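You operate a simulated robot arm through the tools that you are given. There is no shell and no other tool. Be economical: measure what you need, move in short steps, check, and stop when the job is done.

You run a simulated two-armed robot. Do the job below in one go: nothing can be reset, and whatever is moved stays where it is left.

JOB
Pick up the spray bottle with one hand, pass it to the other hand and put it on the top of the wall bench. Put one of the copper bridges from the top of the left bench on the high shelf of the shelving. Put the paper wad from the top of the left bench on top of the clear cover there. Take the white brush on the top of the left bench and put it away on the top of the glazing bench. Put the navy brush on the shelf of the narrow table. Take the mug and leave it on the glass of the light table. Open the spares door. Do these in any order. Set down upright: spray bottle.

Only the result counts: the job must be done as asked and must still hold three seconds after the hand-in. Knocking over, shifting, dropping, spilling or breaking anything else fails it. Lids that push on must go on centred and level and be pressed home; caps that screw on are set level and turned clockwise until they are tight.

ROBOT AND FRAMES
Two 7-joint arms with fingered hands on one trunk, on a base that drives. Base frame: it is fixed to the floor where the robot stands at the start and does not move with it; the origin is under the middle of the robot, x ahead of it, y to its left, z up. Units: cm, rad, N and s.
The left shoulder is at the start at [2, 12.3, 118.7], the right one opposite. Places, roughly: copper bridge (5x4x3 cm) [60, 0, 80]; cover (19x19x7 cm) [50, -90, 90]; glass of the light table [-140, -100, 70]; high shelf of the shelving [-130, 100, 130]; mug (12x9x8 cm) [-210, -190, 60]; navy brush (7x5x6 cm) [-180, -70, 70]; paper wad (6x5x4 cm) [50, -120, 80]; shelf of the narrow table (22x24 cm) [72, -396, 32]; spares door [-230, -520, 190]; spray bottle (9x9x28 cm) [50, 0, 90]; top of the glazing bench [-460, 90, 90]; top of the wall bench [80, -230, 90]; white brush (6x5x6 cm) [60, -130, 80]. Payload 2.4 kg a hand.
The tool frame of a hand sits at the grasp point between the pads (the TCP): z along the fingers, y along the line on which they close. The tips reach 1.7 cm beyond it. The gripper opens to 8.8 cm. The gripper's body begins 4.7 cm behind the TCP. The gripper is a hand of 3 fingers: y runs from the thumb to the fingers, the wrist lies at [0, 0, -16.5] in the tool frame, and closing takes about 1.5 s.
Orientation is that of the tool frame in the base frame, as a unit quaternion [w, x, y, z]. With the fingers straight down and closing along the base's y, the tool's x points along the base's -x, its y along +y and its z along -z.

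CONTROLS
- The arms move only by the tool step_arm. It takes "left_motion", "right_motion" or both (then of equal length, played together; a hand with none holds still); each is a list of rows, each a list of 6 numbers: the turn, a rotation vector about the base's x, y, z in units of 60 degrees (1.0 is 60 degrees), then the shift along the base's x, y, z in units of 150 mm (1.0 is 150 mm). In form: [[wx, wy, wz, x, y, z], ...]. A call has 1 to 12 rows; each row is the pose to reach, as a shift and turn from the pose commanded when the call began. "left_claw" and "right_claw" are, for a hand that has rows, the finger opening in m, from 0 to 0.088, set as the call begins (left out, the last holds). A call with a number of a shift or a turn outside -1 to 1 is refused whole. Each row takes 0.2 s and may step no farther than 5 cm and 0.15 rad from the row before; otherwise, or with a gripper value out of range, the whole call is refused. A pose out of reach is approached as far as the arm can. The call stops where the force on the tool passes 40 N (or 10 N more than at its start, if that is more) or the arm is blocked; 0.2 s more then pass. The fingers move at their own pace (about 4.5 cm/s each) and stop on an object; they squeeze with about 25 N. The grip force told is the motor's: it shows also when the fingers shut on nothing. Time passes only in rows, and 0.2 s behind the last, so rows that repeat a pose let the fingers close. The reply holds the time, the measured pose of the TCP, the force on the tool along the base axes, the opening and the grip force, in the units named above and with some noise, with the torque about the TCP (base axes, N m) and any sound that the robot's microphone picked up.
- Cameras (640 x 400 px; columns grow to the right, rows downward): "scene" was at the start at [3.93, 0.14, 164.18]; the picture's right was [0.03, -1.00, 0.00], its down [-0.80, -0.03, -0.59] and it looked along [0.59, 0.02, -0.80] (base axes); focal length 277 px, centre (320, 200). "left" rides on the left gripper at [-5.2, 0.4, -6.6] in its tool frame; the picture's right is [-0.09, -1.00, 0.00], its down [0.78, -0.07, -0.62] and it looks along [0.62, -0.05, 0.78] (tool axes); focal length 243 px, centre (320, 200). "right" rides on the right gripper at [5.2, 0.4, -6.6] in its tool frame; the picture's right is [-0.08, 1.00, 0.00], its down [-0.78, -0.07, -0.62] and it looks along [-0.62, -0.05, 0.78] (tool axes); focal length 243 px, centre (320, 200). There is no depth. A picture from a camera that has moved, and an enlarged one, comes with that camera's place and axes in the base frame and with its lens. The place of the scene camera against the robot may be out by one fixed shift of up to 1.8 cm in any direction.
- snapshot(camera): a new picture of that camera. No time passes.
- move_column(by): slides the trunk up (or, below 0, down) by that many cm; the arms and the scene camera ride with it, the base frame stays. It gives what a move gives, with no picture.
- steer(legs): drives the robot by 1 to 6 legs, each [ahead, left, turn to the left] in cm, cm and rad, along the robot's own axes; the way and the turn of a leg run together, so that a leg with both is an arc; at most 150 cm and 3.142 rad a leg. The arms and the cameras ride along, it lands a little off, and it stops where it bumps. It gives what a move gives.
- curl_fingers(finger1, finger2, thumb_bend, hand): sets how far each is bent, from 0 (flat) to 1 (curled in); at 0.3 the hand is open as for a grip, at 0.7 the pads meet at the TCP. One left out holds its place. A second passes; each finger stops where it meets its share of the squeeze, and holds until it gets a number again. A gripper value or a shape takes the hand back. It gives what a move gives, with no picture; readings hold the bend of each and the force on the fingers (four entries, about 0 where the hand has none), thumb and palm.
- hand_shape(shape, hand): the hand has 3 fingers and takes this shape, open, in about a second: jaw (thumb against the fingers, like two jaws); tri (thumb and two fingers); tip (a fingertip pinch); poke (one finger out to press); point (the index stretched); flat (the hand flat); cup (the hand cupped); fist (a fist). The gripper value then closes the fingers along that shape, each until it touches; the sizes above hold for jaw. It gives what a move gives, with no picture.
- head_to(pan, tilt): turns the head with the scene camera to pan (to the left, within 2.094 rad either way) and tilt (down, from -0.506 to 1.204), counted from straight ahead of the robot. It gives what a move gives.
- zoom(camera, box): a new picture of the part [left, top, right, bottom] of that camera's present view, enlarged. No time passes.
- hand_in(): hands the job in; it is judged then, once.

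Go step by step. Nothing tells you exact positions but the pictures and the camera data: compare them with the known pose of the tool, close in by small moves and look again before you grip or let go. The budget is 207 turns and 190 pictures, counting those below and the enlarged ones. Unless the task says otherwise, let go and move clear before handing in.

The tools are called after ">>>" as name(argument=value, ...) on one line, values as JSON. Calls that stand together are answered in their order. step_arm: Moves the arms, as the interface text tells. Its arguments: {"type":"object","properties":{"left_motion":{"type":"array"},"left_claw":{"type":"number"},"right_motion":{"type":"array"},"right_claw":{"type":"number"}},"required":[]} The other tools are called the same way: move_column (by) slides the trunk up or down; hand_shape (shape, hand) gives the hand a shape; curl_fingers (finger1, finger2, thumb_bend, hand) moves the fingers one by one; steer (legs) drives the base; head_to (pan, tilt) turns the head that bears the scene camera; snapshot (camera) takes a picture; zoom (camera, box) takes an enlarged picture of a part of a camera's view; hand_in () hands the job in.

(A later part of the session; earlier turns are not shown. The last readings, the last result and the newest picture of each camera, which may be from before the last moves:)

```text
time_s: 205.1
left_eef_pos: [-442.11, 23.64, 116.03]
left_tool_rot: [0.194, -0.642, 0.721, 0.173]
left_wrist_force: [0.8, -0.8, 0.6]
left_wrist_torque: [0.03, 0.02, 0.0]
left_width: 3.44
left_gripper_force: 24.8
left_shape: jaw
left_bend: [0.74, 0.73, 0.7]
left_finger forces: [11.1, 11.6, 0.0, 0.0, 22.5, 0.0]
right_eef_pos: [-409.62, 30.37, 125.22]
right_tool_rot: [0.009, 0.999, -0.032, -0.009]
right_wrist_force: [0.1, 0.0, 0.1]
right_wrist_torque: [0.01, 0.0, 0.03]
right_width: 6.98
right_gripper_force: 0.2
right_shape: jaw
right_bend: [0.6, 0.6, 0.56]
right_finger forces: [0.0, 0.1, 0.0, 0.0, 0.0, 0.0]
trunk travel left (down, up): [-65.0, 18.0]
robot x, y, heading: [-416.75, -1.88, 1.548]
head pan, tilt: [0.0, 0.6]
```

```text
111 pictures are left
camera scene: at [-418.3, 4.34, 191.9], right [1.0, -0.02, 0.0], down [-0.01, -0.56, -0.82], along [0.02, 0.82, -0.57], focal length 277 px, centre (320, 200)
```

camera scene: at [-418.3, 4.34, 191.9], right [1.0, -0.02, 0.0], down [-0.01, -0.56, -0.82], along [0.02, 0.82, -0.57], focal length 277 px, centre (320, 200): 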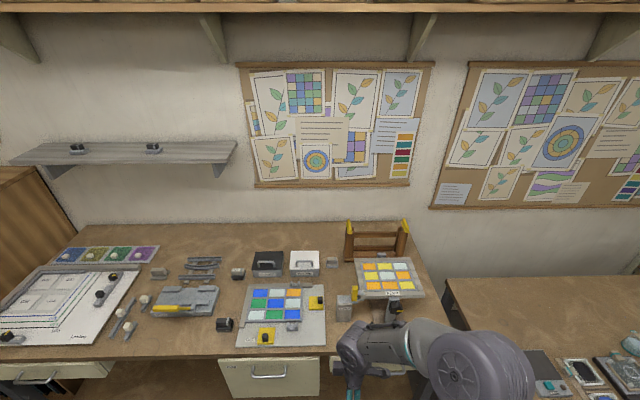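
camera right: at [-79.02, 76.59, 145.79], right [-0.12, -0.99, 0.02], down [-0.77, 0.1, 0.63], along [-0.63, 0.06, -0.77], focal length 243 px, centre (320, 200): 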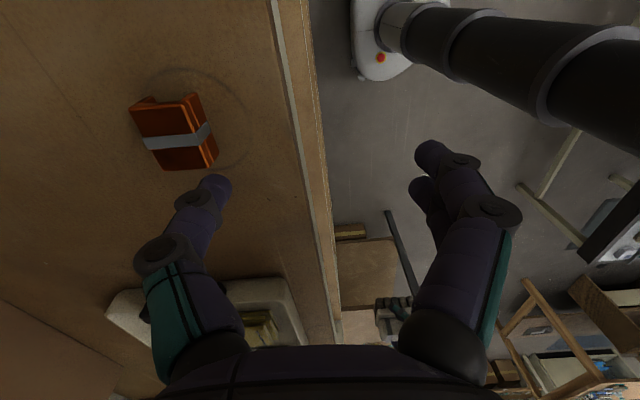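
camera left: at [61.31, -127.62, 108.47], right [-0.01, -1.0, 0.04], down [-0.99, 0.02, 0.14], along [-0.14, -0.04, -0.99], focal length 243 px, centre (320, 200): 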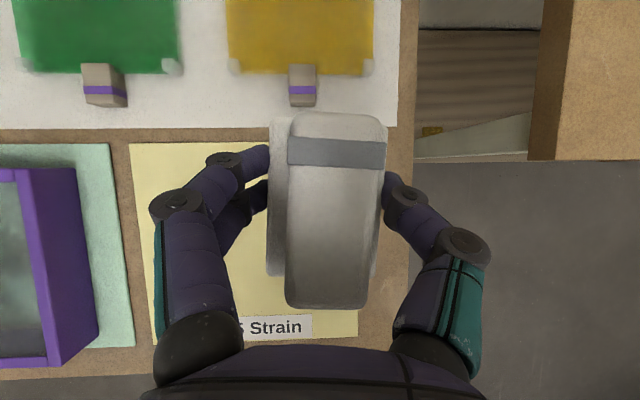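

A free patch at the bench front lies around [-471,62]. I drive there and bring the left hand over it.

>>> steer(legs=[[0, 42, 0.023], [25, 0, 0]])

>>> step_arm(left_motion=[[0, 0, 0, 0.2, 0.2, 0], [0, 0, 0, 0.4, 0.4, 0], [0, 0, 0, 0.6, 0.6, 0], [0, 0, 0, 0.85, 0.8, 0], [0, 0, 0, 0.85, 0.8, 0]])

>>> move_column(by=-12)

>>> snapshot(camera="scene")

>>> snapshot(camera="left")

```text
time_s: 209.1
left_eef_pos: [-484.59, 47.88, 115.81]
left_tool_rot: [0.193, -0.648, 0.716, 0.174]
left_wrist_force: [-0.9, 0.3, -0.5]
left_wrist_torque: [0.0, 0.0, -0.02]
left_width: 3.44
left_gripper_force: 25.0
left_shape: jaw
left_bend: [0.74, 0.73, 0.7]
left_finger forces: [11.3, 11.6, 0.0, 0.1, 22.6, 0.0]
right_eef_pos: [-452.5, 55.0, 125.27]
right_tool_rot: [0.01, 1.0, -0.025, -0.009]
right_wrist_force: [-0.4, -0.3, 0.0]
right_wrist_torque: [-0.03, -0.04, 0.03]
right_width: 6.99
right_gripper_force: 0.0
right_shape: jaw
right_bend: [0.6, 0.6, 0.56]
right_finger forces: [0.0, 0.0, 0.0, 0.0, 0.0, 0.1]
trunk travel left (down, up): [-65.0, 18.0]
robot x, y, heading: [-459.37, 22.24, 1.555]
head pan, tilt: [0.0, 0.6]
```

```text
time_s: 210.2
left_eef_pos: [-471.91, 59.76, 115.72]
left_tool_rot: [0.194, -0.648, 0.716, 0.174]
left_wrist_force: [-0.1, -0.1, -0.5]
left_wrist_torque: [0.03, -0.01, -0.02]
left_width: 3.43
left_gripper_force: 25.0
left_shape: jaw
left_bend: [0.74, 0.73, 0.7]
left_finger forces: [11.0, 11.6, 0.0, 0.0, 22.5, 0.0]
right_eef_pos: [-452.44, 54.93, 125.31]
right_tool_rot: [0.01, 1.0, -0.025, -0.007]
right_wrist_force: [-0.5, 0.1, 0.1]
right_wrist_torque: [0.05, -0.01, -0.01]
right_width: 6.99
right_gripper_force: 0.1
right_shape: jaw
right_bend: [0.6, 0.6, 0.56]
right_finger forces: [0.0, 0.0, 0.0, 0.1, 0.0, 0.1]
trunk travel left (down, up): [-65.0, 18.0]
robot x, y, heading: [-459.26, 22.03, 1.561]
head pan, tilt: [0.0, 0.6]
```

```text
time_s: 211.8
left_eef_pos: [-471.91, 59.75, 103.58]
left_tool_rot: [0.193, -0.648, 0.716, 0.175]
left_wrist_force: [-0.3, 0.0, -0.6]
left_wrist_torque: [0.01, 0.0, -0.01]
left_width: 3.41
left_gripper_force: 24.8
left_shape: jaw
left_bend: [0.74, 0.73, 0.7]
left_finger forces: [11.0, 11.7, 0.0, 0.1, 22.5, 0.1]
right_eef_pos: [-452.45, 54.97, 113.19]
right_tool_rot: [0.009, 1.0, -0.026, -0.01]
right_wrist_force: [0.1, 0.3, -0.3]
right_wrist_torque: [-0.01, -0.03, 0.02]
right_width: 6.99
right_gripper_force: 0.1
right_shape: jaw
right_bend: [0.6, 0.6, 0.56]
right_finger forces: [0.1, 0.0, 0.1, 0.0, 0.1, 0.1]
trunk travel left (down, up): [-53.0, 30.0]
robot x, y, heading: [-459.18, 21.75, 1.562]
head pan, tilt: [0.0, 0.6]
```

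```text
110 pictures are left
camera scene: at [-460.67, 28.94, 179.91], right [1.0, -0.01, 0.0], down [0.0, -0.57, -0.82], along [0.01, 0.82, -0.57], focal length 277 px, centre (320, 200)
```

scene: 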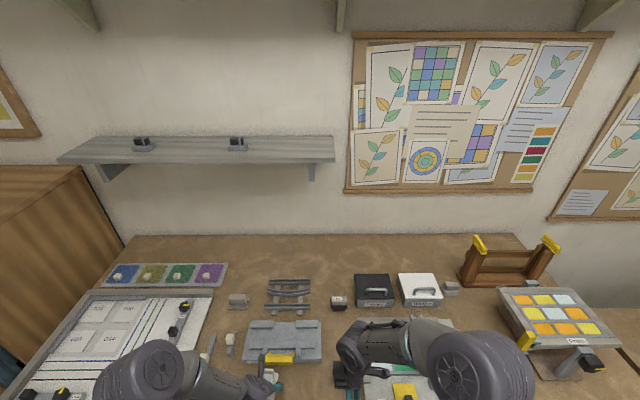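

```text
109 pictures are left
camera left: at [-472.25, 60.95, 111.8], right [1.0, -0.03, 0.04], down [-0.03, -0.99, 0.14], along [0.04, -0.14, -0.99], focal length 243 px, centre (320, 200)
```

left: 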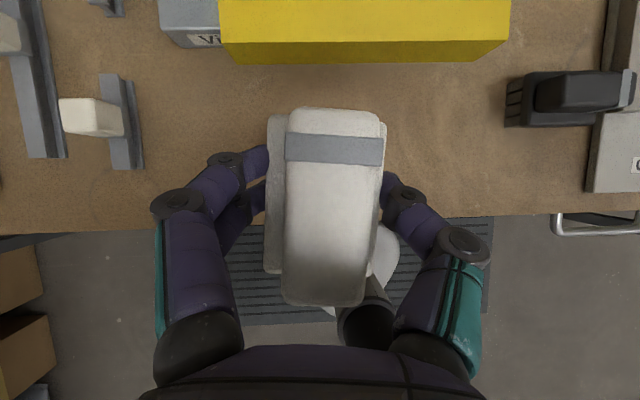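

The brush hangs near the front edge (edge y≈56, yellow tool from y≈68). I shift 2.3 cm inward and lower, then feel for contact.

>>> step_arm(left_motion=[[0, 0, 0, 0, 0.15, 0], [0, 0, 0, 0, 0.15, -0.2], [0, 0, 0, 0, 0.15, -0.4], [0, 0, 0, 0, 0.15, -0.55], [0, 0, 0, 0, 0.15, -0.55]])

>>> snapshot(camera="left")

>>> step_arm(left_motion=[[0, 0, 0, 0, 0, -0.03], [0, 0, 0, 0, 0, -0.06], [0, 0, 0, 0, 0, -0.06]])

>>> step_arm(left_motion=[[0, 0, 0, 0, 0, -0.03], [0, 0, 0, 0, 0, -0.03]])

>>> step_arm(left_motion=[[0, 0, 0, 0, 0, -0.03], [0, 0, 0, 0, 0, -0.03]])

```text
time_s: 212.9
left_eef_pos: [-471.99, 62.04, 95.14]
left_tool_rot: [0.193, -0.647, 0.717, 0.174]
left_wrist_force: [-1.0, 0.4, 0.1]
left_wrist_torque: [-0.04, 0.03, 0.05]
left_width: 3.43
left_gripper_force: 25.0
left_shape: jaw
left_bend: [0.74, 0.74, 0.7]
left_finger forces: [12.5, 12.6, 0.0, 0.0, 24.8, 0.1]
right_eef_pos: [-452.42, 55.05, 113.26]
right_tool_rot: [0.01, 1.0, -0.025, -0.008]
right_wrist_force: [-0.3, 0.6, -0.2]
right_wrist_torque: [0.02, 0.0, 0.0]
right_width: 6.96
right_gripper_force: 0.0
right_shape: jaw
right_bend: [0.6, 0.6, 0.56]
right_finger forces: [0.1, 0.0, 0.0, 0.1, 0.1, 0.1]
trunk travel left (down, up): [-53.0, 30.0]
robot x, y, heading: [-459.16, 22.04, 1.565]
head pan, tilt: [0.0, 0.6]
```

```text
108 pictures are left
camera left: at [-472.28, 63.11, 103.41], right [1.0, -0.03, 0.04], down [-0.03, -0.99, 0.14], along [0.04, -0.14, -0.99], focal length 243 px, centre (320, 200)
```

left: 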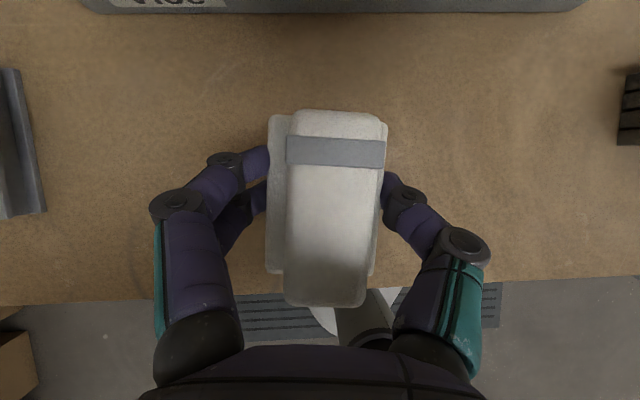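

```text
time_s: 213.8
left_eef_pos: [-472.12, 61.97, 94.27]
left_tool_rot: [0.193, -0.648, 0.716, 0.175]
left_wrist_force: [-0.2, -0.1, -0.7]
left_wrist_torque: [0.0, 0.0, 0.0]
left_width: 3.44
left_gripper_force: 25.2
left_shape: jaw
left_bend: [0.74, 0.74, 0.7]
left_finger forces: [12.5, 12.6, 0.0, 0.0, 24.8, 0.1]
right_eef_pos: [-452.42, 55.14, 113.3]
right_tool_rot: [0.009, 1.0, -0.025, -0.009]
right_wrist_force: [0.2, 0.2, 0.3]
right_wrist_torque: [0.0, 0.0, -0.01]
right_width: 6.97
right_gripper_force: 0.0
right_shape: jaw
right_bend: [0.6, 0.6, 0.56]
right_finger forces: [0.0, 0.0, 0.0, 0.0, 0.0, 0.0]
trunk travel left (down, up): [-53.0, 30.0]
robot x, y, heading: [-459.56, 22.04, 1.561]
head pan, tilt: [0.0, 0.6]
```

```text
time_s: 214.3
left_eef_pos: [-471.97, 62.05, 93.87]
left_tool_rot: [0.193, -0.648, 0.716, 0.175]
left_wrist_force: [0.8, 0.5, -1.2]
left_wrist_torque: [0.03, 0.02, 0.02]
left_width: 3.46
left_gripper_force: 24.3
left_shape: jaw
left_bend: [0.74, 0.74, 0.7]
left_finger forces: [12.5, 12.6, 0.0, 0.0, 24.8, 0.0]
right_eef_pos: [-452.45, 55.05, 113.32]
right_tool_rot: [0.01, 1.0, -0.025, -0.009]
right_wrist_force: [0.4, -0.3, 0.4]
right_wrist_torque: [0.0, 0.02, 0.0]
right_width: 6.97
right_gripper_force: 0.1
right_shape: jaw
right_bend: [0.6, 0.6, 0.56]
right_finger forces: [0.0, 0.0, 0.0, 0.0, 0.0, 0.0]
trunk travel left (down, up): [-53.0, 30.0]
robot x, y, heading: [-459.61, 22.2, 1.565]
head pan, tilt: [0.0, 0.6]
```

```text
time_s: 214.9
left_eef_pos: [-472.03, 61.92, 93.35]
left_tool_rot: [0.194, -0.647, 0.716, 0.174]
left_wrist_force: [0.4, 0.7, -1.0]
left_wrist_torque: [0.0, -0.02, 0.0]
left_width: 3.46
left_gripper_force: 24.8
left_shape: jaw
left_bend: [0.74, 0.74, 0.7]
left_finger forces: [12.5, 12.7, 0.1, 0.0, 24.8, 0.0]
right_eef_pos: [-452.52, 54.95, 113.14]
right_tool_rot: [0.01, 1.0, -0.025, -0.009]
right_wrist_force: [-0.6, -1.1, 0.0]
right_wrist_torque: [-0.02, -0.04, -0.06]
right_width: 6.97
right_gripper_force: 0.1
right_shape: jaw
right_bend: [0.6, 0.6, 0.56]
right_finger forces: [0.1, 0.1, 0.0, 0.0, 0.1, 0.0]
trunk travel left (down, up): [-53.0, 30.0]
robot x, y, heading: [-459.51, 22.13, 1.563]
head pan, tilt: [0.0, 0.6]
```

Still free; continue down in small steps.

>>> step_arm(left_motion=[[0, 0, 0, 0, 0, -0.03], [0, 0, 0, 0, 0, -0.03]])

>>> step_arm(left_motion=[[0, 0, 0, 0, 0, -0.03], [0, 0, 0, 0, 0, -0.03]])

>>> step_arm(left_motion=[[0, 0, 0, 0, 0, -0.03], [0, 0, 0, 0, 0, -0.03]])

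>>> snapshot(camera="left")

```text
time_s: 215.6
left_eef_pos: [-471.96, 62.02, 92.96]
left_tool_rot: [0.195, -0.647, 0.717, 0.173]
left_wrist_force: [-0.8, -0.3, -0.6]
left_wrist_torque: [0.02, -0.01, -0.01]
left_width: 3.42
left_gripper_force: 25.0
left_shape: jaw
left_bend: [0.74, 0.74, 0.7]
left_finger forces: [12.4, 12.6, 0.0, 0.1, 24.9, 0.0]
right_eef_pos: [-452.42, 55.0, 113.2]
right_tool_rot: [0.01, 1.0, -0.024, -0.009]
right_wrist_force: [0.5, -0.5, 0.3]
right_wrist_torque: [-0.03, -0.03, 0.0]
right_width: 7.0
right_gripper_force: 0.1
right_shape: jaw
right_bend: [0.6, 0.6, 0.56]
right_finger forces: [0.0, 0.0, 0.1, 0.0, 0.1, 0.1]
trunk travel left (down, up): [-53.0, 30.0]
robot x, y, heading: [-459.66, 22.42, 1.56]
head pan, tilt: [0.0, 0.6]
```

```text
time_s: 216.2
left_eef_pos: [-471.97, 62.01, 92.61]
left_tool_rot: [0.194, -0.647, 0.716, 0.176]
left_wrist_force: [-0.9, 1.4, 14.0]
left_wrist_torque: [0.08, -0.01, -0.01]
left_width: 3.45
left_gripper_force: 25.1
left_shape: jaw
left_bend: [0.74, 0.74, 0.7]
left_finger forces: [13.1, 13.5, 0.1, 0.0, 25.1, 0.0]
right_eef_pos: [-452.25, 54.99, 113.2]
right_tool_rot: [0.01, 1.0, -0.025, -0.009]
right_wrist_force: [0.3, -0.3, -1.2]
right_wrist_torque: [-0.01, -0.02, 0.02]
right_width: 6.98
right_gripper_force: 0.0
right_shape: jaw
right_bend: [0.6, 0.6, 0.56]
right_finger forces: [0.0, 0.0, 0.0, 0.0, 0.0, 0.1]
trunk travel left (down, up): [-53.0, 30.0]
robot x, y, heading: [-459.18, 21.79, 1.563]
head pan, tilt: [0.0, 0.6]
```

```text
time_s: 216.8
left_eef_pos: [-471.98, 62.09, 92.23]
left_tool_rot: [0.195, -0.647, 0.716, 0.175]
left_wrist_force: [-0.8, 5.3, 29.7]
left_wrist_torque: [0.18, 0.12, 0.02]
left_width: 3.47
left_gripper_force: 24.9
left_shape: jaw
left_bend: [0.75, 0.75, 0.72]
left_finger forces: [13.9, 14.2, 0.1, 0.0, 24.5, 0.1]
right_eef_pos: [-452.42, 54.83, 113.43]
right_tool_rot: [0.009, 1.0, -0.025, -0.009]
right_wrist_force: [-0.6, 0.4, 0.3]
right_wrist_torque: [-0.03, -0.02, 0.0]
right_width: 6.99
right_gripper_force: 0.0
right_shape: jaw
right_bend: [0.6, 0.6, 0.56]
right_finger forces: [0.1, 0.0, 0.0, 0.0, 0.0, 0.0]
trunk travel left (down, up): [-53.0, 30.0]
robot x, y, heading: [-459.31, 22.15, 1.558]
head pan, tilt: [0.0, 0.6]
```

```text
107 pictures are left
camera left: at [-472.3, 63.21, 100.54], right [1.0, -0.03, 0.04], down [-0.03, -0.99, 0.14], along [0.04, -0.14, -0.99], focal length 243 px, centre (320, 200)
```

left: 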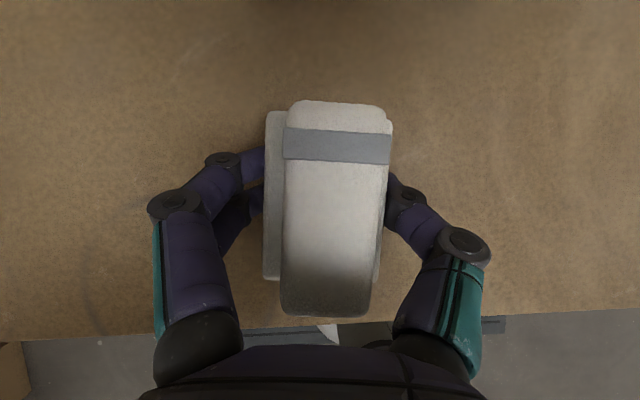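

Contact; the brush stands on the bench. I relieve the pressure, open and rise.

>>> step_arm(left_motion=[[0, 0, 0, 0, 0, 0.02], [0, 0, 0, 0, 0, 0.035], [0, 0, 0, 0, 0, 0.035]])

>>> step_arm(left_motion=[[0, 0, 0, 0, 0, 0], [0, 0, 0, 0, 0, 0], [0, 0, 0, 0, 0, 0], [0, 0, 0, 0, 0, 0], [0, 0, 0, 0, 0, 0], [0, 0, 0, 0, 0, 0.1], [0, 0, 0, 0, 0, 0.3], [0, 0, 0, 0, 0, 0.6], [0, 0, 0, 0, 0, 0.9], [0, 0, 0, 0, 0, 0.9]], left_claw=0.088)

>>> snapshot(camera="left")

```text
time_s: 217.6
left_eef_pos: [-471.99, 61.88, 92.67]
left_tool_rot: [0.193, -0.647, 0.717, 0.173]
left_wrist_force: [-0.9, -0.9, 2.0]
left_wrist_torque: [-0.01, 0.06, 0.01]
left_width: 3.48
left_gripper_force: 25.7
left_shape: jaw
left_bend: [0.75, 0.75, 0.71]
left_finger forces: [12.9, 12.4, 0.1, 0.1, 24.6, 0.0]
right_eef_pos: [-452.39, 54.94, 113.15]
right_tool_rot: [0.009, 1.0, -0.026, -0.008]
right_wrist_force: [0.6, 0.4, -0.7]
right_wrist_torque: [0.03, -0.01, -0.02]
right_width: 6.97
right_gripper_force: 0.0
right_shape: jaw
right_bend: [0.6, 0.6, 0.56]
right_finger forces: [0.1, 0.0, 0.0, 0.1, 0.0, 0.1]
trunk travel left (down, up): [-53.0, 30.0]
robot x, y, heading: [-459.0, 22.02, 1.564]
head pan, tilt: [0.0, 0.6]
```

```text
time_s: 219.8
left_eef_pos: [-472.05, 61.83, 106.03]
left_tool_rot: [0.193, -0.647, 0.717, 0.174]
left_wrist_force: [-0.1, -0.3, -0.7]
left_wrist_torque: [-0.01, -0.01, 0.02]
left_width: 8.82
left_gripper_force: 0.0
left_shape: jaw
left_bend: [0.3, 0.3, 0.3]
left_finger forces: [0.0, 0.0, 0.1, 0.0, 0.0, 0.0]
right_eef_pos: [-452.41, 54.92, 113.29]
right_tool_rot: [0.009, 1.0, -0.025, -0.008]
right_wrist_force: [-0.1, 1.2, -0.5]
right_wrist_torque: [0.0, -0.05, 0.04]
right_width: 6.99
right_gripper_force: 0.0
right_shape: jaw
right_bend: [0.6, 0.6, 0.56]
right_finger forces: [0.1, 0.0, 0.1, 0.0, 0.1, 0.0]
trunk travel left (down, up): [-53.0, 30.0]
robot x, y, heading: [-459.46, 22.22, 1.567]
head pan, tilt: [0.0, 0.6]
```

```text
106 pictures are left
camera left: at [-472.45, 63.09, 114.23], right [1.0, -0.03, 0.04], down [-0.03, -0.99, 0.14], along [0.04, -0.15, -0.99], focal length 243 px, centre (320, 200)
```

left: 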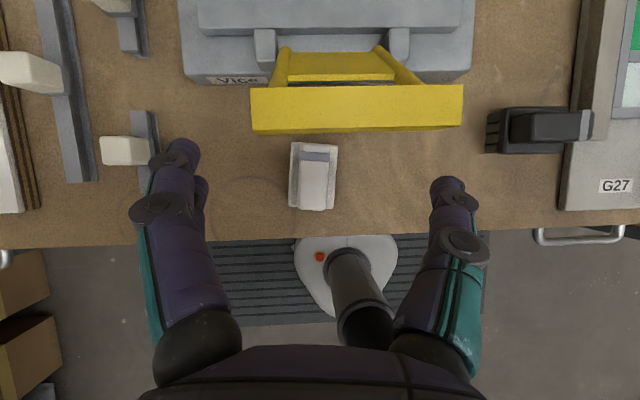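

The white brush stands on the glazing bench. Next the mug at about [-210,-189] on the small table: I drive there, approaching from the north, and look.

>>> steer(legs=[[-34, 0, 0], [0, 0, -1.567], [116, 0, 0], [115, 0, 0], [0, 0, -1.571], [100, 0, 0]])

>>> head_to(pan=0.2, tilt=0.8)

>>> snapshot(camera="scene")

>>> snapshot(camera="left")

```text
time_s: 245.4
left_eef_pos: [-209.19, -150.45, 105.93]
left_tool_rot: [0.18, 0.696, 0.67, -0.188]
left_wrist_force: [0.2, 0.2, 0.5]
left_wrist_torque: [0.0, 0.01, -0.03]
left_width: 8.77
left_gripper_force: 0.0
left_shape: jaw
left_bend: [0.3, 0.3, 0.3]
left_finger forces: [0.0, 0.0, 0.1, 0.0, 0.1, 0.1]
right_eef_pos: [-229.41, -145.01, 113.23]
right_tool_rot: [0.008, -0.007, 1.0, 0.011]
right_wrist_force: [0.3, 0.0, -0.3]
right_wrist_torque: [-0.01, 0.0, 0.03]
right_width: 6.98
right_gripper_force: 0.2
right_shape: jaw
right_bend: [0.6, 0.6, 0.56]
right_finger forces: [0.0, 0.1, 0.0, 0.0, 0.0, 0.0]
trunk travel left (down, up): [-53.0, 30.0]
robot x, y, heading: [-224.74, -111.73, -1.513]
head pan, tilt: [0.0, 0.6]
```

```text
time_s: 246.1
left_eef_pos: [-209.34, -150.52, 105.97]
left_tool_rot: [0.181, 0.695, 0.67, -0.188]
left_wrist_force: [-0.8, -0.4, -1.0]
left_wrist_torque: [-0.01, 0.03, 0.02]
left_width: 8.77
left_gripper_force: 0.0
left_shape: jaw
left_bend: [0.3, 0.3, 0.3]
left_finger forces: [0.0, 0.0, 0.0, 0.0, 0.0, 0.1]
right_eef_pos: [-229.39, -144.96, 113.18]
right_tool_rot: [0.009, -0.007, 1.0, 0.009]
right_wrist_force: [0.8, 0.9, -0.5]
right_wrist_torque: [0.0, -0.02, 0.02]
right_width: 6.99
right_gripper_force: 0.0
right_shape: jaw
right_bend: [0.6, 0.6, 0.56]
right_finger forces: [0.1, 0.0, 0.0, 0.0, 0.0, 0.0]
trunk travel left (down, up): [-53.0, 30.0]
robot x, y, heading: [-224.66, -111.63, -1.517]
head pan, tilt: [0.201, 0.799]
```

```text
105 pictures are left
camera scene: at [-224.2, -117.62, 178.22], right [-0.97, -0.25, 0.0], down [-0.18, 0.69, -0.7], along [0.18, -0.67, -0.72], focal length 277 px, centre (320, 200)
```

scene: 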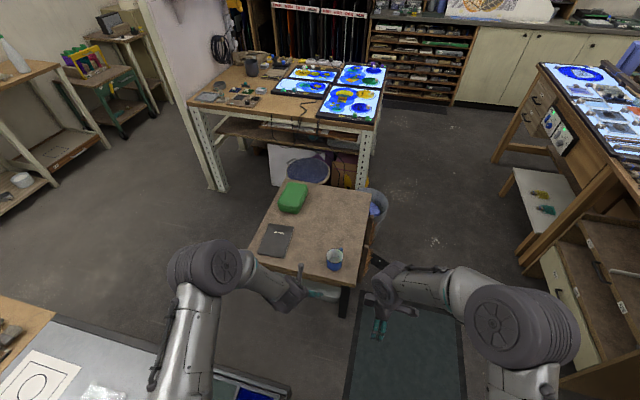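

```text
104 pictures are left
camera left: at [-208.88, -151.63, 114.21], right [-1.0, -0.04, 0.04], down [-0.03, 0.99, 0.14], along [-0.05, 0.14, -0.99], focal length 243 px, centre (320, 200)
```

left: 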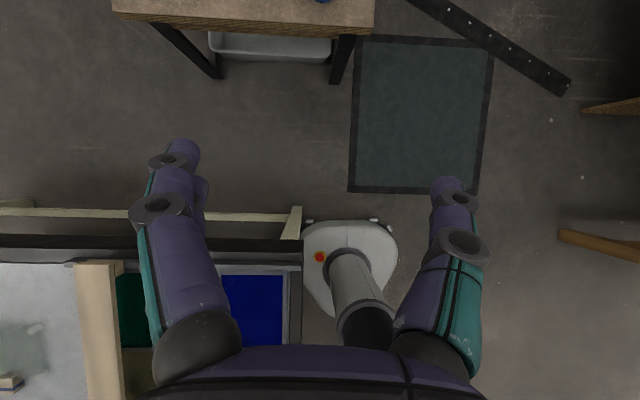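

The mug is visible at about [-212,-189]. I zoom to see its handle.

>>> zoom(camera="scene", box=[260, 200, 400, 300])

```text
4.00 times, centred on (330, 250) of scene
camera zoom: at [-224.2, -117.62, 178.22], right [-0.97, -0.25, 0.0], down [-0.18, 0.69, -0.7], along [0.18, -0.67, -0.72], focal length 1107 px, centre (280, 0)
```

zoom: 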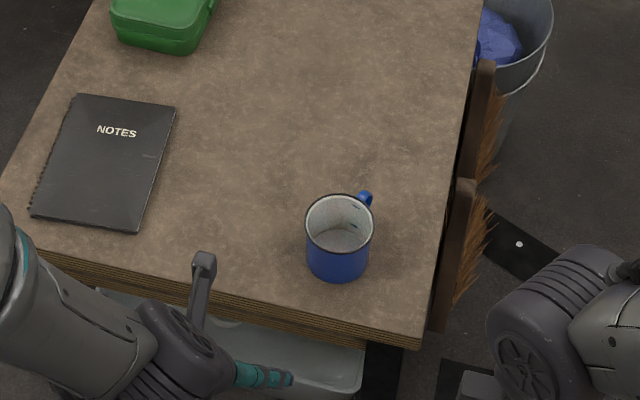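

It is an empty enamel mug about 8 cm wide with the handle at the far right. I'll grip its wall from above: I straighten the heading, drive up, lower the trunk and turn the left hand vertical.

>>> steer(legs=[[0, 0, -0.055], [32, 0, 0]])

>>> step_arm(left_motion=[[0.12, 0, 0, 0, 0, 0], [0.24, 0, 0, 0, 0, 0], [0.36, 0, 0, 0, 0, 0], [0.505, 0, 0, 0, 0, 0], [0.505, 0, 0, 0, 0, 0]])

>>> move_column(by=-22)

>>> snapshot(camera="left")

>>> snapshot(camera="scene")

```text
time_s: 247.9
left_eef_pos: [-214.7, -168.43, 111.51]
left_tool_rot: [0.211, 0.582, 0.724, -0.303]
left_wrist_force: [0.6, -0.3, -0.1]
left_wrist_torque: [0.06, 0.01, 0.01]
left_width: 8.82
left_gripper_force: 0.0
left_shape: jaw
left_bend: [0.3, 0.3, 0.3]
left_finger forces: [0.1, 0.1, 0.0, 0.0, 0.1, 0.1]
right_eef_pos: [-234.21, -162.7, 115.38]
right_tool_rot: [0.037, 0.021, 0.997, -0.069]
right_wrist_force: [-0.6, -0.3, -0.4]
right_wrist_torque: [0.03, 0.05, 0.01]
right_width: 6.96
right_gripper_force: 0.0
right_shape: jaw
right_bend: [0.6, 0.6, 0.55]
right_finger forces: [0.0, 0.1, 0.0, 0.0, 0.0, 0.0]
trunk travel left (down, up): [-53.0, 30.0]
robot x, y, heading: [-233.95, -123.52, -1.458]
head pan, tilt: [0.201, 0.799]
stopped in leg 2: the robot was blocked; the commanded pose is now the measured one
```

```text
refused: row 4 steps farther than a row can; nothing moved
```

```text
time_s: 248.2
left_eef_pos: [-216.48, -157.08, 115.52]
left_tool_rot: [0.267, 0.553, 0.714, -0.337]
left_wrist_force: [-1.6, 2.0, -0.8]
left_wrist_torque: [-0.12, -0.02, 0.1]
left_width: 8.81
left_gripper_force: 0.1
left_shape: jaw
left_bend: [0.3, 0.3, 0.3]
left_finger forces: [0.1, 0.0, 0.1, 0.0, 0.0, 0.1]
right_eef_pos: [-236.56, -151.56, 118.59]
right_tool_rot: [0.053, 0.007, 0.99, -0.132]
right_wrist_force: [-1.3, 2.2, 0.3]
right_wrist_torque: [-0.04, -0.07, 0.02]
right_width: 7.0
right_gripper_force: 0.0
right_shape: jaw
right_bend: [0.6, 0.6, 0.55]
right_finger forces: [0.0, 0.0, 0.0, 0.1, 0.1, 0.0]
trunk travel left (down, up): [-52.8, 30.2]
robot x, y, heading: [-236.02, -123.61, -1.424]
head pan, tilt: [0.201, 0.799]
stopped: the arm was blocked; the commanded pose is now the measured one
```

```text
102 pictures are left
camera left: at [-214.73, -155.18, 123.49], right [-0.95, -0.21, 0.25], down [-0.26, 0.95, -0.18], along [-0.2, -0.24, -0.95], focal length 243 px, centre (320, 200)
```

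left: 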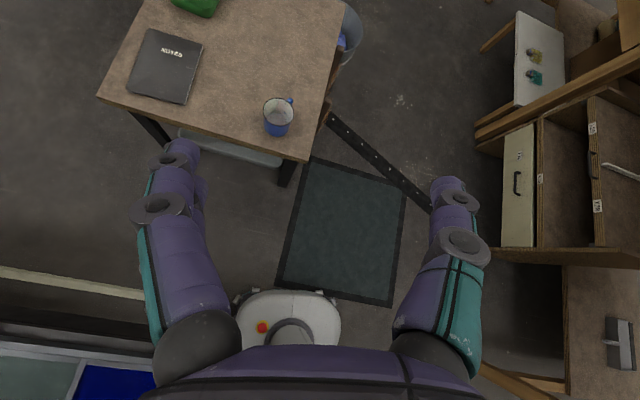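

```text
101 pictures are left
camera scene: at [-234.76, -127.54, 178.08], right [-0.94, -0.34, 0.0], down [-0.24, 0.67, -0.7], along [0.24, -0.66, -0.71], focal length 277 px, centre (320, 200)
```

scene: 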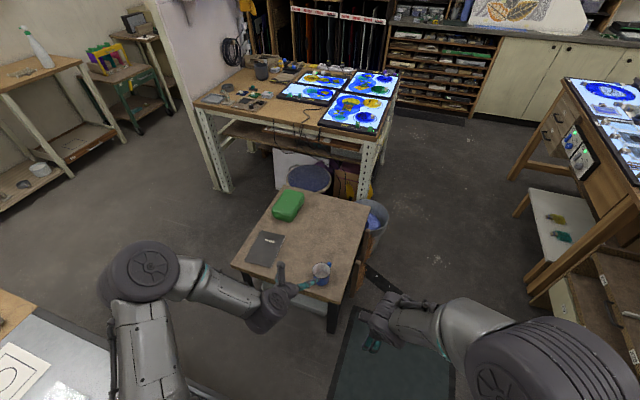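

Something blocked the base; readings look disturbed. I let things settle with a zero move and look again.

>>> step_arm(left_motion=[[0, 0, 0, 0, 0, 0], [0, 0, 0, 0, 0, 0], [0, 0, 0, 0, 0, 0]])

>>> head_to(pan=0.9, tilt=1.1)

>>> snapshot(camera="scene")

>>> snapshot(camera="left")

```text
time_s: 249.1
left_eef_pos: [-215.98, -160.93, 113.4]
left_tool_rot: [0.236, 0.578, 0.714, -0.318]
left_wrist_force: [-0.5, -1.3, 0.3]
left_wrist_torque: [0.0, -0.01, -0.06]
left_width: 8.81
left_gripper_force: 0.1
left_shape: jaw
left_bend: [0.3, 0.3, 0.3]
left_finger forces: [0.0, 0.1, 0.0, 0.0, 0.0, 0.1]
right_eef_pos: [-235.58, -155.29, 117.09]
right_tool_rot: [0.045, 0.014, 0.994, -0.1]
right_wrist_force: [-0.5, 0.6, 0.4]
right_wrist_torque: [0.0, 0.01, 0.0]
right_width: 7.01
right_gripper_force: 0.1
right_shape: jaw
right_bend: [0.6, 0.6, 0.55]
right_finger forces: [0.1, 0.1, 0.1, 0.0, 0.0, 0.0]
trunk travel left (down, up): [-52.8, 30.2]
robot x, y, heading: [-234.8, -123.65, -1.441]
head pan, tilt: [0.201, 0.799]
```

```text
time_s: 250.1
left_eef_pos: [-216.19, -160.81, 113.43]
left_tool_rot: [0.239, 0.577, 0.715, -0.316]
left_wrist_force: [0.2, 0.8, 0.0]
left_wrist_torque: [0.02, -0.01, -0.04]
left_width: 8.81
left_gripper_force: 0.1
left_shape: jaw
left_bend: [0.3, 0.3, 0.3]
left_finger forces: [0.0, 0.0, 0.0, 0.0, 0.0, 0.0]
right_eef_pos: [-235.88, -155.12, 117.03]
right_tool_rot: [0.047, 0.013, 0.994, -0.1]
right_wrist_force: [0.5, -0.1, 0.3]
right_wrist_torque: [-0.02, -0.01, 0.02]
right_width: 6.98
right_gripper_force: 0.0
right_shape: jaw
right_bend: [0.6, 0.6, 0.55]
right_finger forces: [0.0, 0.0, 0.0, 0.0, 0.1, 0.1]
trunk travel left (down, up): [-52.8, 30.2]
robot x, y, heading: [-234.77, -123.52, -1.443]
head pan, tilt: [0.901, 1.1]
```

```text
100 pictures are left
camera scene: at [-231.02, -124.97, 175.87], right [-0.52, -0.86, 0.0], down [-0.76, 0.46, -0.45], along [0.39, -0.23, -0.89], focal length 277 px, centre (320, 200)
```

scene: 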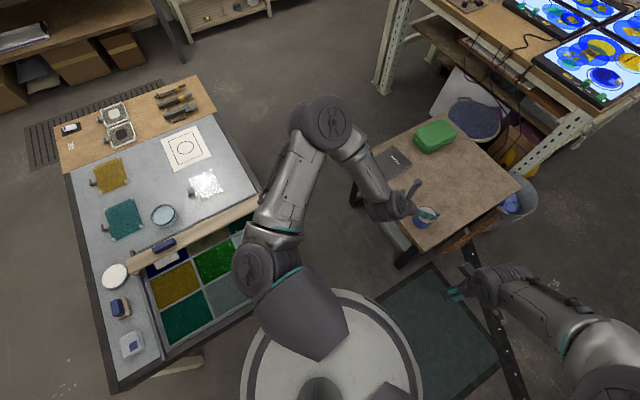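

```text
99 pictures are left
camera left: at [-214.43, -159.41, 121.48], right [-0.95, -0.19, 0.24], down [-0.22, 0.97, -0.11], along [-0.21, -0.16, -0.97], focal length 243 px, centre (320, 200)
```

left: 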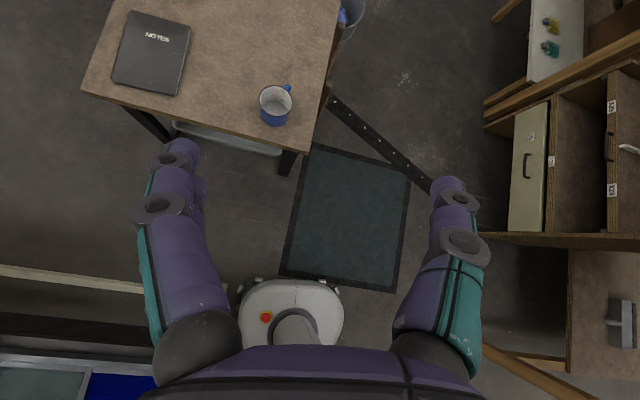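

The floor mat (x<-229, y<-140) blocks the base. I'll instead enter the gap between the light table and the small table from the east, facing -y; first I drive around.

>>> steer(legs=[[-20, 0, 0], [0, 0, -0.128], [-90, 0, 0], [0, 105, 0], [0, 100, 0]])

>>> head_to(pan=0, tilt=0.8)

>>> snapshot(camera="scene")

```text
time_s: 266.3
left_eef_pos: [-21.65, -52.21, 113.41]
left_tool_rot: [0.219, 0.62, 0.677, -0.331]
left_wrist_force: [1.2, 0.4, 0.5]
left_wrist_torque: [0.04, -0.01, -0.03]
left_width: 8.8
left_gripper_force: 0.1
left_shape: jaw
left_bend: [0.3, 0.3, 0.3]
left_finger forces: [0.0, 0.0, 0.0, 0.0, 0.0, 0.1]
right_eef_pos: [-40.41, -44.12, 117.07]
right_tool_rot: [0.04, 0.074, 0.991, -0.103]
right_wrist_force: [0.9, 0.4, 0.8]
right_wrist_torque: [0.02, 0.03, -0.05]
right_width: 7.01
right_gripper_force: 0.0
right_shape: jaw
right_bend: [0.6, 0.6, 0.55]
right_finger forces: [0.0, 0.0, 0.1, 0.1, 0.1, 0.1]
trunk travel left (down, up): [-52.8, 30.2]
robot x, y, heading: [-35.1, -12.89, -1.564]
head pan, tilt: [0.901, 1.1]
```

```text
time_s: 267.5
left_eef_pos: [-21.7, -52.08, 113.51]
left_tool_rot: [0.218, 0.621, 0.677, -0.33]
left_wrist_force: [-0.2, -0.7, 0.2]
left_wrist_torque: [0.03, 0.05, 0.01]
left_width: 8.81
left_gripper_force: 0.0
left_shape: jaw
left_bend: [0.3, 0.3, 0.3]
left_finger forces: [0.0, 0.1, 0.0, 0.0, 0.1, 0.0]
right_eef_pos: [-40.51, -44.12, 117.06]
right_tool_rot: [0.039, 0.075, 0.991, -0.102]
right_wrist_force: [0.3, 0.1, 0.1]
right_wrist_torque: [0.03, 0.0, 0.0]
right_width: 6.98
right_gripper_force: 0.0
right_shape: jaw
right_bend: [0.6, 0.6, 0.55]
right_finger forces: [0.0, 0.1, 0.0, 0.1, 0.0, 0.0]
trunk travel left (down, up): [-52.8, 30.2]
robot x, y, heading: [-35.31, -13.05, -1.568]
head pan, tilt: [0.0, 0.799]
```

```text
98 pictures are left
camera scene: at [-36.85, -19.08, 178.04], right [-1.0, 0.0, 0.0], down [0.0, 0.72, -0.7], along [0.0, -0.7, -0.72], focal length 277 px, centre (320, 200)
```

scene: 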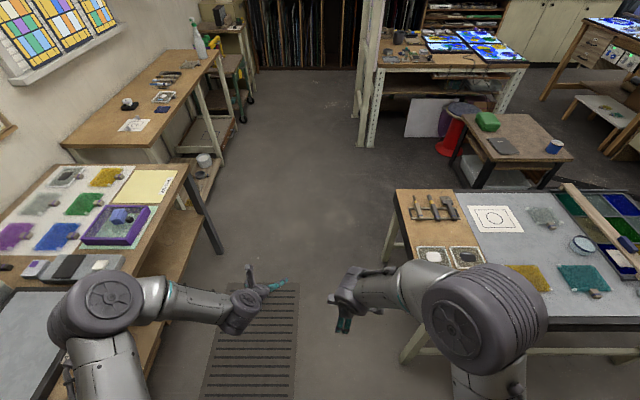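

The aisle is clear. I drive to y≈-151, then sideways to the right into the gap.

>>> steer(legs=[[0, 0, -0.003], [139, 0, 0]])

>>> head_to(pan=-1.2, tilt=0.8)

>>> snapshot(camera="scene")

```text
time_s: 274.8
left_eef_pos: [-21.99, -192.2, 113.41]
left_tool_rot: [0.218, 0.621, 0.676, -0.33]
left_wrist_force: [0.4, 0.0, 1.1]
left_wrist_torque: [0.04, 0.01, 0.0]
left_width: 8.82
left_gripper_force: 0.1
left_shape: jaw
left_bend: [0.3, 0.3, 0.3]
left_finger forces: [0.0, 0.0, 0.0, 0.0, 0.0, 0.0]
right_eef_pos: [-40.7, -184.07, 117.07]
right_tool_rot: [0.04, 0.076, 0.991, -0.103]
right_wrist_force: [-0.5, -0.2, 0.1]
right_wrist_torque: [0.01, 0.0, 0.02]
right_width: 7.01
right_gripper_force: 0.0
right_shape: jaw
right_bend: [0.6, 0.6, 0.55]
right_finger forces: [0.0, 0.1, 0.1, 0.0, 0.0, 0.0]
trunk travel left (down, up): [-52.8, 30.2]
robot x, y, heading: [-35.45, -152.52, -1.571]
head pan, tilt: [0.0, 0.799]
```

```text
time_s: 276.1
left_eef_pos: [-21.97, -192.18, 113.5]
left_tool_rot: [0.218, 0.621, 0.676, -0.331]
left_wrist_force: [0.6, 0.0, 0.9]
left_wrist_torque: [0.02, 0.0, -0.01]
left_width: 8.8
left_gripper_force: 0.1
left_shape: jaw
left_bend: [0.3, 0.3, 0.3]
left_finger forces: [0.1, 0.0, 0.0, 0.1, 0.1, 0.0]
right_eef_pos: [-40.7, -183.91, 117.06]
right_tool_rot: [0.04, 0.077, 0.991, -0.103]
right_wrist_force: [-0.5, 0.1, -0.1]
right_wrist_torque: [0.02, 0.02, 0.0]
right_width: 7.01
right_gripper_force: 0.0
right_shape: jaw
right_bend: [0.6, 0.6, 0.55]
right_finger forces: [0.0, 0.0, 0.0, 0.0, 0.0, 0.0]
trunk travel left (down, up): [-52.8, 30.2]
robot x, y, heading: [-35.77, -152.96, -1.571]
head pan, tilt: [-1.201, 0.799]
```

```text
97 pictures are left
camera scene: at [-44.5, -153.87, 178.04], right [-0.36, 0.93, 0.0], down [0.67, 0.26, -0.7], along [-0.65, -0.25, -0.72], focal length 277 px, centre (320, 200)
```

scene: 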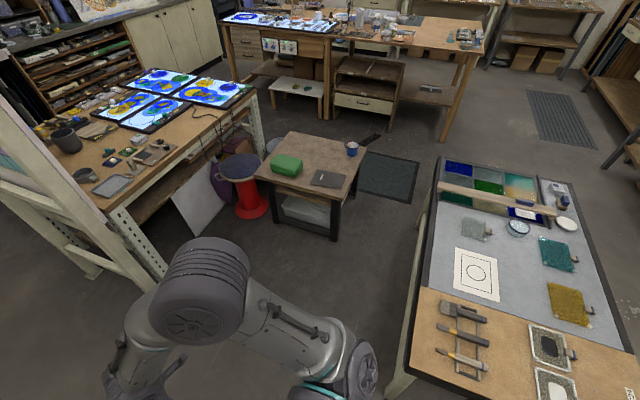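

The gap is about 49 cm wide (y -136…-185). I drive sideways into it at y≈-157.

>>> steer(legs=[[4, -84, 0], [0, -82, 0]])

>>> head_to(pan=-0.2, tilt=1.0)

>>> snapshot(camera="scene")

>>> snapshot(camera="right")

```text
time_s: 284.6
left_eef_pos: [-188.04, -196.52, 113.46]
left_tool_rot: [0.22, 0.619, 0.678, -0.33]
left_wrist_force: [-0.8, 0.0, 1.4]
left_wrist_torque: [0.0, 0.03, 0.01]
left_width: 8.79
left_gripper_force: 0.0
left_shape: jaw
left_bend: [0.3, 0.3, 0.3]
left_finger forces: [0.1, 0.0, 0.2, 0.0, 0.1, 0.0]
right_eef_pos: [-206.76, -188.42, 117.11]
right_tool_rot: [0.041, 0.073, 0.991, -0.103]
right_wrist_force: [0.1, 0.0, 0.2]
right_wrist_torque: [0.0, 0.01, 0.04]
right_width: 6.99
right_gripper_force: 0.2
right_shape: jaw
right_bend: [0.6, 0.6, 0.55]
right_finger forces: [0.0, 0.0, 0.0, 0.1, 0.0, 0.1]
trunk travel left (down, up): [-52.8, 30.2]
robot x, y, heading: [-201.59, -157.43, -1.565]
head pan, tilt: [-1.201, 0.799]
```

```text
time_s: 285.9
left_eef_pos: [-188.05, -196.36, 113.56]
left_tool_rot: [0.22, 0.619, 0.678, -0.329]
left_wrist_force: [0.1, 0.5, -0.6]
left_wrist_torque: [0.0, -0.01, 0.02]
left_width: 8.79
left_gripper_force: 0.0
left_shape: jaw
left_bend: [0.3, 0.3, 0.3]
left_finger forces: [0.0, 0.1, 0.0, 0.0, 0.1, 0.0]
right_eef_pos: [-206.82, -188.5, 116.96]
right_tool_rot: [0.04, 0.073, 0.991, -0.104]
right_wrist_force: [0.5, -0.5, -0.4]
right_wrist_torque: [-0.05, 0.02, 0.0]
right_width: 6.96
right_gripper_force: 0.1
right_shape: jaw
right_bend: [0.6, 0.6, 0.55]
right_finger forces: [0.1, 0.1, 0.0, 0.0, 0.1, 0.0]
trunk travel left (down, up): [-52.8, 30.2]
robot x, y, heading: [-201.77, -156.92, -1.568]
head pan, tilt: [-0.201, 1.0]
```

```text
96 pictures are left
camera scene: at [-204.64, -162.25, 176.53], right [-0.98, 0.2, 0.0], down [0.16, 0.83, -0.54], along [-0.11, -0.53, -0.84], focal length 277 px, centre (320, 200)
```

scene: 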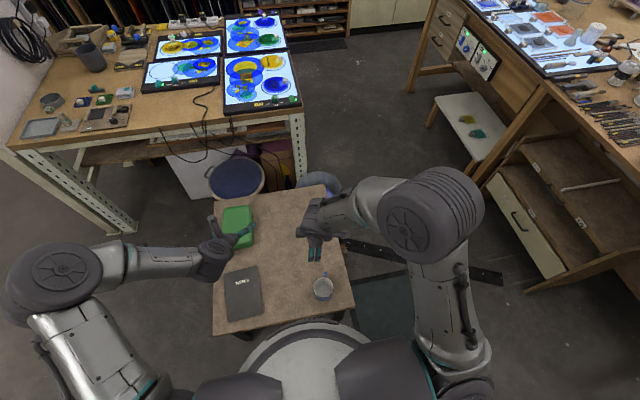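

```text
95 pictures are left
camera right: at [-212.23, -186.02, 122.89], right [0.24, 0.95, -0.19], down [0.72, -0.04, 0.69], along [0.65, -0.3, -0.7], focal length 243 px, centre (320, 200)
```

right: 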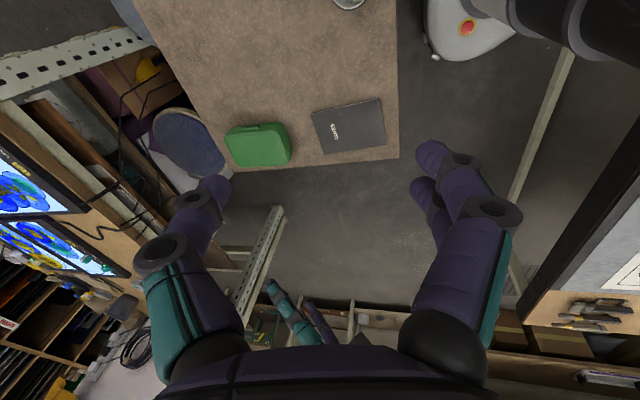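

Mug at about [-212,-191.7]. I raise the left hand out of the way, level the right hand and lower the trunk 30 cm.

>>> step_arm(left_motion=[[0, 0, 0, 0, 0.05, 0.25], [0, 0, 0, 0, 0.1, 0.5], [0, 0, 0, 0, 0.1, 0.75], [0, 0, 0, 0, 0.1, 1.0]], right_motion=[[0.07, 0.02, 0.05, -0.09, 0.0, 0], [0.14, 0.04, 0.1, -0.18, 0.0, 0], [0.205, 0.063, 0.15, -0.27, 0.05, 0], [0.205, 0.063, 0.15, -0.34, 0.05, 0]], right_claw=0.06)

>>> move_column(by=-30)

>>> snapshot(camera="right")

>>> snapshot(camera="scene")

```text
time_s: 286.9
left_eef_pos: [-187.84, -195.17, 128.51]
left_tool_rot: [0.22, 0.619, 0.678, -0.33]
left_wrist_force: [0.2, 0.4, -0.2]
left_wrist_torque: [0.0, 0.01, 0.01]
left_width: 8.79
left_gripper_force: 0.0
left_shape: jaw
left_bend: [0.3, 0.3, 0.3]
left_finger forces: [0.0, 0.1, 0.0, 0.0, 0.0, 0.0]
right_eef_pos: [-212.24, -187.67, 117.02]
right_tool_rot: [0.007, -0.005, 1.0, 0.005]
right_wrist_force: [0.2, -1.0, 0.1]
right_wrist_torque: [-0.01, 0.01, -0.01]
right_width: 6.05
right_gripper_force: 0.1
right_shape: jaw
right_bend: [0.68, 0.68, 0.65]
right_finger forces: [0.0, 0.0, 0.1, 0.1, 0.0, 0.1]
trunk travel left (down, up): [-52.8, 30.2]
robot x, y, heading: [-201.89, -157.35, -1.565]
head pan, tilt: [-0.201, 1.0]
```

```text
time_s: 289.9
left_eef_pos: [-187.86, -195.23, 98.37]
left_tool_rot: [0.219, 0.618, 0.679, -0.33]
left_wrist_force: [-0.2, -0.9, 0.6]
left_wrist_torque: [0.02, -0.04, -0.02]
left_width: 8.81
left_gripper_force: 0.1
left_shape: jaw
left_bend: [0.3, 0.3, 0.3]
left_finger forces: [0.0, 0.0, 0.0, 0.0, 0.1, 0.1]
right_eef_pos: [-212.1, -187.71, 87.06]
right_tool_rot: [0.007, -0.003, 1.0, 0.004]
right_wrist_force: [0.2, 0.6, -0.3]
right_wrist_torque: [-0.03, 0.02, 0.01]
right_width: 6.05
right_gripper_force: 0.0
right_shape: jaw
right_bend: [0.68, 0.68, 0.65]
right_finger forces: [0.0, 0.0, 0.0, 0.0, 0.0, 0.0]
trunk travel left (down, up): [-22.8, 60.2]
robot x, y, heading: [-202.03, -157.19, -1.565]
head pan, tilt: [-0.201, 1.0]
```

```text
94 pictures are left
camera right: at [-217.28, -187.39, 93.59], right [0.08, 1.0, 0.01], down [0.77, -0.07, 0.63], along [0.63, -0.04, -0.78], focal length 243 px, centre (320, 200)
```

right: 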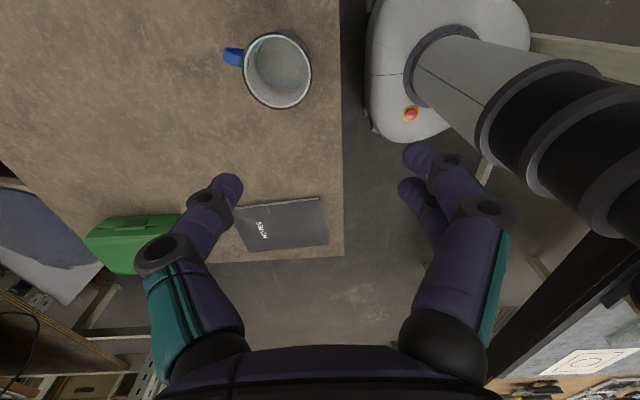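

```text
93 pictures are left
camera scene: at [-204.64, -162.23, 146.54], right [-0.98, 0.19, 0.0], down [0.16, 0.83, -0.54], along [-0.11, -0.53, -0.84], focal length 277 px, centre (320, 200)
```

scene: 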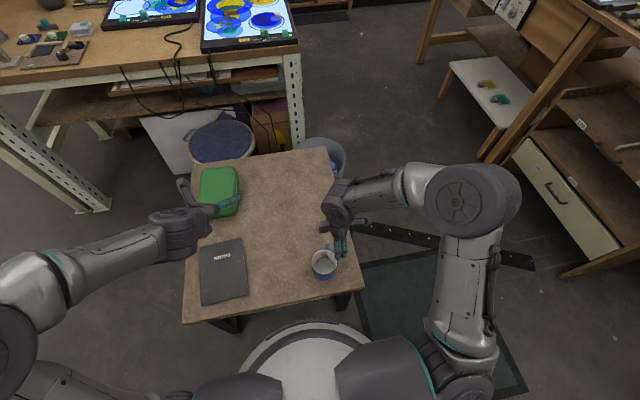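

The mug's rim is at about z=60.5, centre [-211,-192.6]. I lower the trunk 18 cm and look closely.

>>> move_column(by=-18)

>>> snapshot(camera="right")

```text
time_s: 291.9
left_eef_pos: [-187.87, -195.19, 80.39]
left_tool_rot: [0.219, 0.619, 0.678, -0.33]
left_wrist_force: [0.6, -0.4, 0.2]
left_wrist_torque: [0.0, 0.0, -0.01]
left_width: 8.79
left_gripper_force: 0.1
left_shape: jaw
left_bend: [0.3, 0.3, 0.3]
left_finger forces: [0.1, 0.1, 0.0, 0.1, 0.0, 0.0]
right_eef_pos: [-212.0, -187.77, 68.95]
right_tool_rot: [0.007, -0.003, 1.0, 0.004]
right_wrist_force: [-0.2, -0.8, 0.0]
right_wrist_torque: [0.0, 0.0, -0.03]
right_width: 6.03
right_gripper_force: 0.2
right_shape: jaw
right_bend: [0.68, 0.68, 0.65]
right_finger forces: [0.0, 0.0, 0.1, 0.1, 0.0, 0.0]
trunk travel left (down, up): [-4.8, 78.2]
robot x, y, heading: [-201.51, -157.02, -1.566]
head pan, tilt: [-0.201, 1.0]
```

```text
92 pictures are left
camera right: at [-217.28, -187.38, 75.6], right [0.08, 1.0, 0.01], down [0.77, -0.07, 0.63], along [0.63, -0.04, -0.78], focal length 243 px, centre (320, 200)
```

right: 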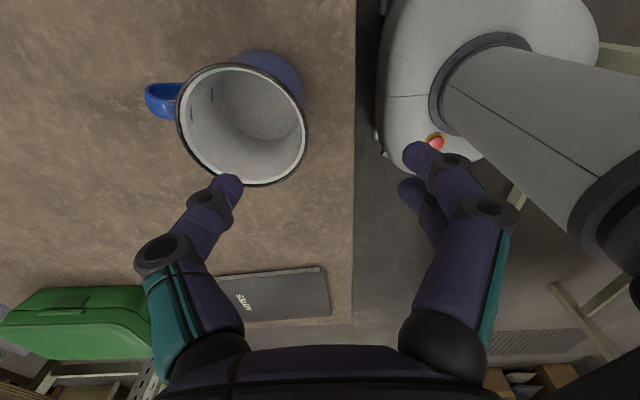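

Rim at z≈60.3, centre [-211.6,-192.6]. I lower with the thumb inside and the fingers outside the near wall.

>>> step_arm(right_motion=[[0, 0, 0, 0.025, -0.045, 0], [0, 0, 0, 0.025, -0.045, -0.2], [0, 0, 0, 0.025, -0.045, -0.4], [0, 0, 0, 0.025, -0.045, -0.55], [0, 0, 0, 0.025, -0.045, -0.68], [0, 0, 0, 0.025, -0.045, -0.68]])

>>> snapshot(camera="right")

```text
time_s: 293.3
left_eef_pos: [-187.86, -195.25, 80.36]
left_tool_rot: [0.219, 0.619, 0.678, -0.33]
left_wrist_force: [-1.0, -0.2, 0.0]
left_wrist_torque: [0.01, 0.03, 0.02]
left_width: 8.82
left_gripper_force: 0.1
left_shape: jaw
left_bend: [0.3, 0.3, 0.3]
left_finger forces: [0.1, 0.0, 0.1, 0.0, 0.0, 0.1]
right_eef_pos: [-211.6, -188.17, 58.89]
right_tool_rot: [0.007, -0.005, 1.0, 0.004]
right_wrist_force: [-0.7, 0.7, 0.4]
right_wrist_torque: [0.0, 0.02, -0.02]
right_width: 6.03
right_gripper_force: 0.1
right_shape: jaw
right_bend: [0.68, 0.68, 0.65]
right_finger forces: [0.1, 0.0, 0.0, 0.0, 0.0, 0.0]
trunk travel left (down, up): [-4.8, 78.2]
robot x, y, heading: [-201.93, -157.13, -1.562]
head pan, tilt: [-0.201, 1.0]
```

```text
91 pictures are left
camera right: at [-216.84, -188.01, 65.43], right [0.08, 1.0, 0.01], down [0.77, -0.07, 0.63], along [0.63, -0.04, -0.78], focal length 243 px, centre (320, 200)
```

right: 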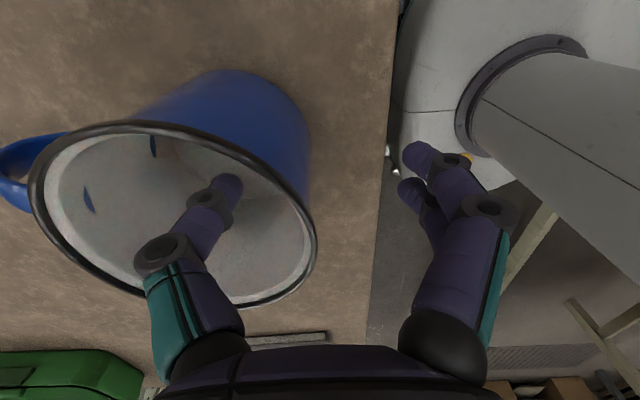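

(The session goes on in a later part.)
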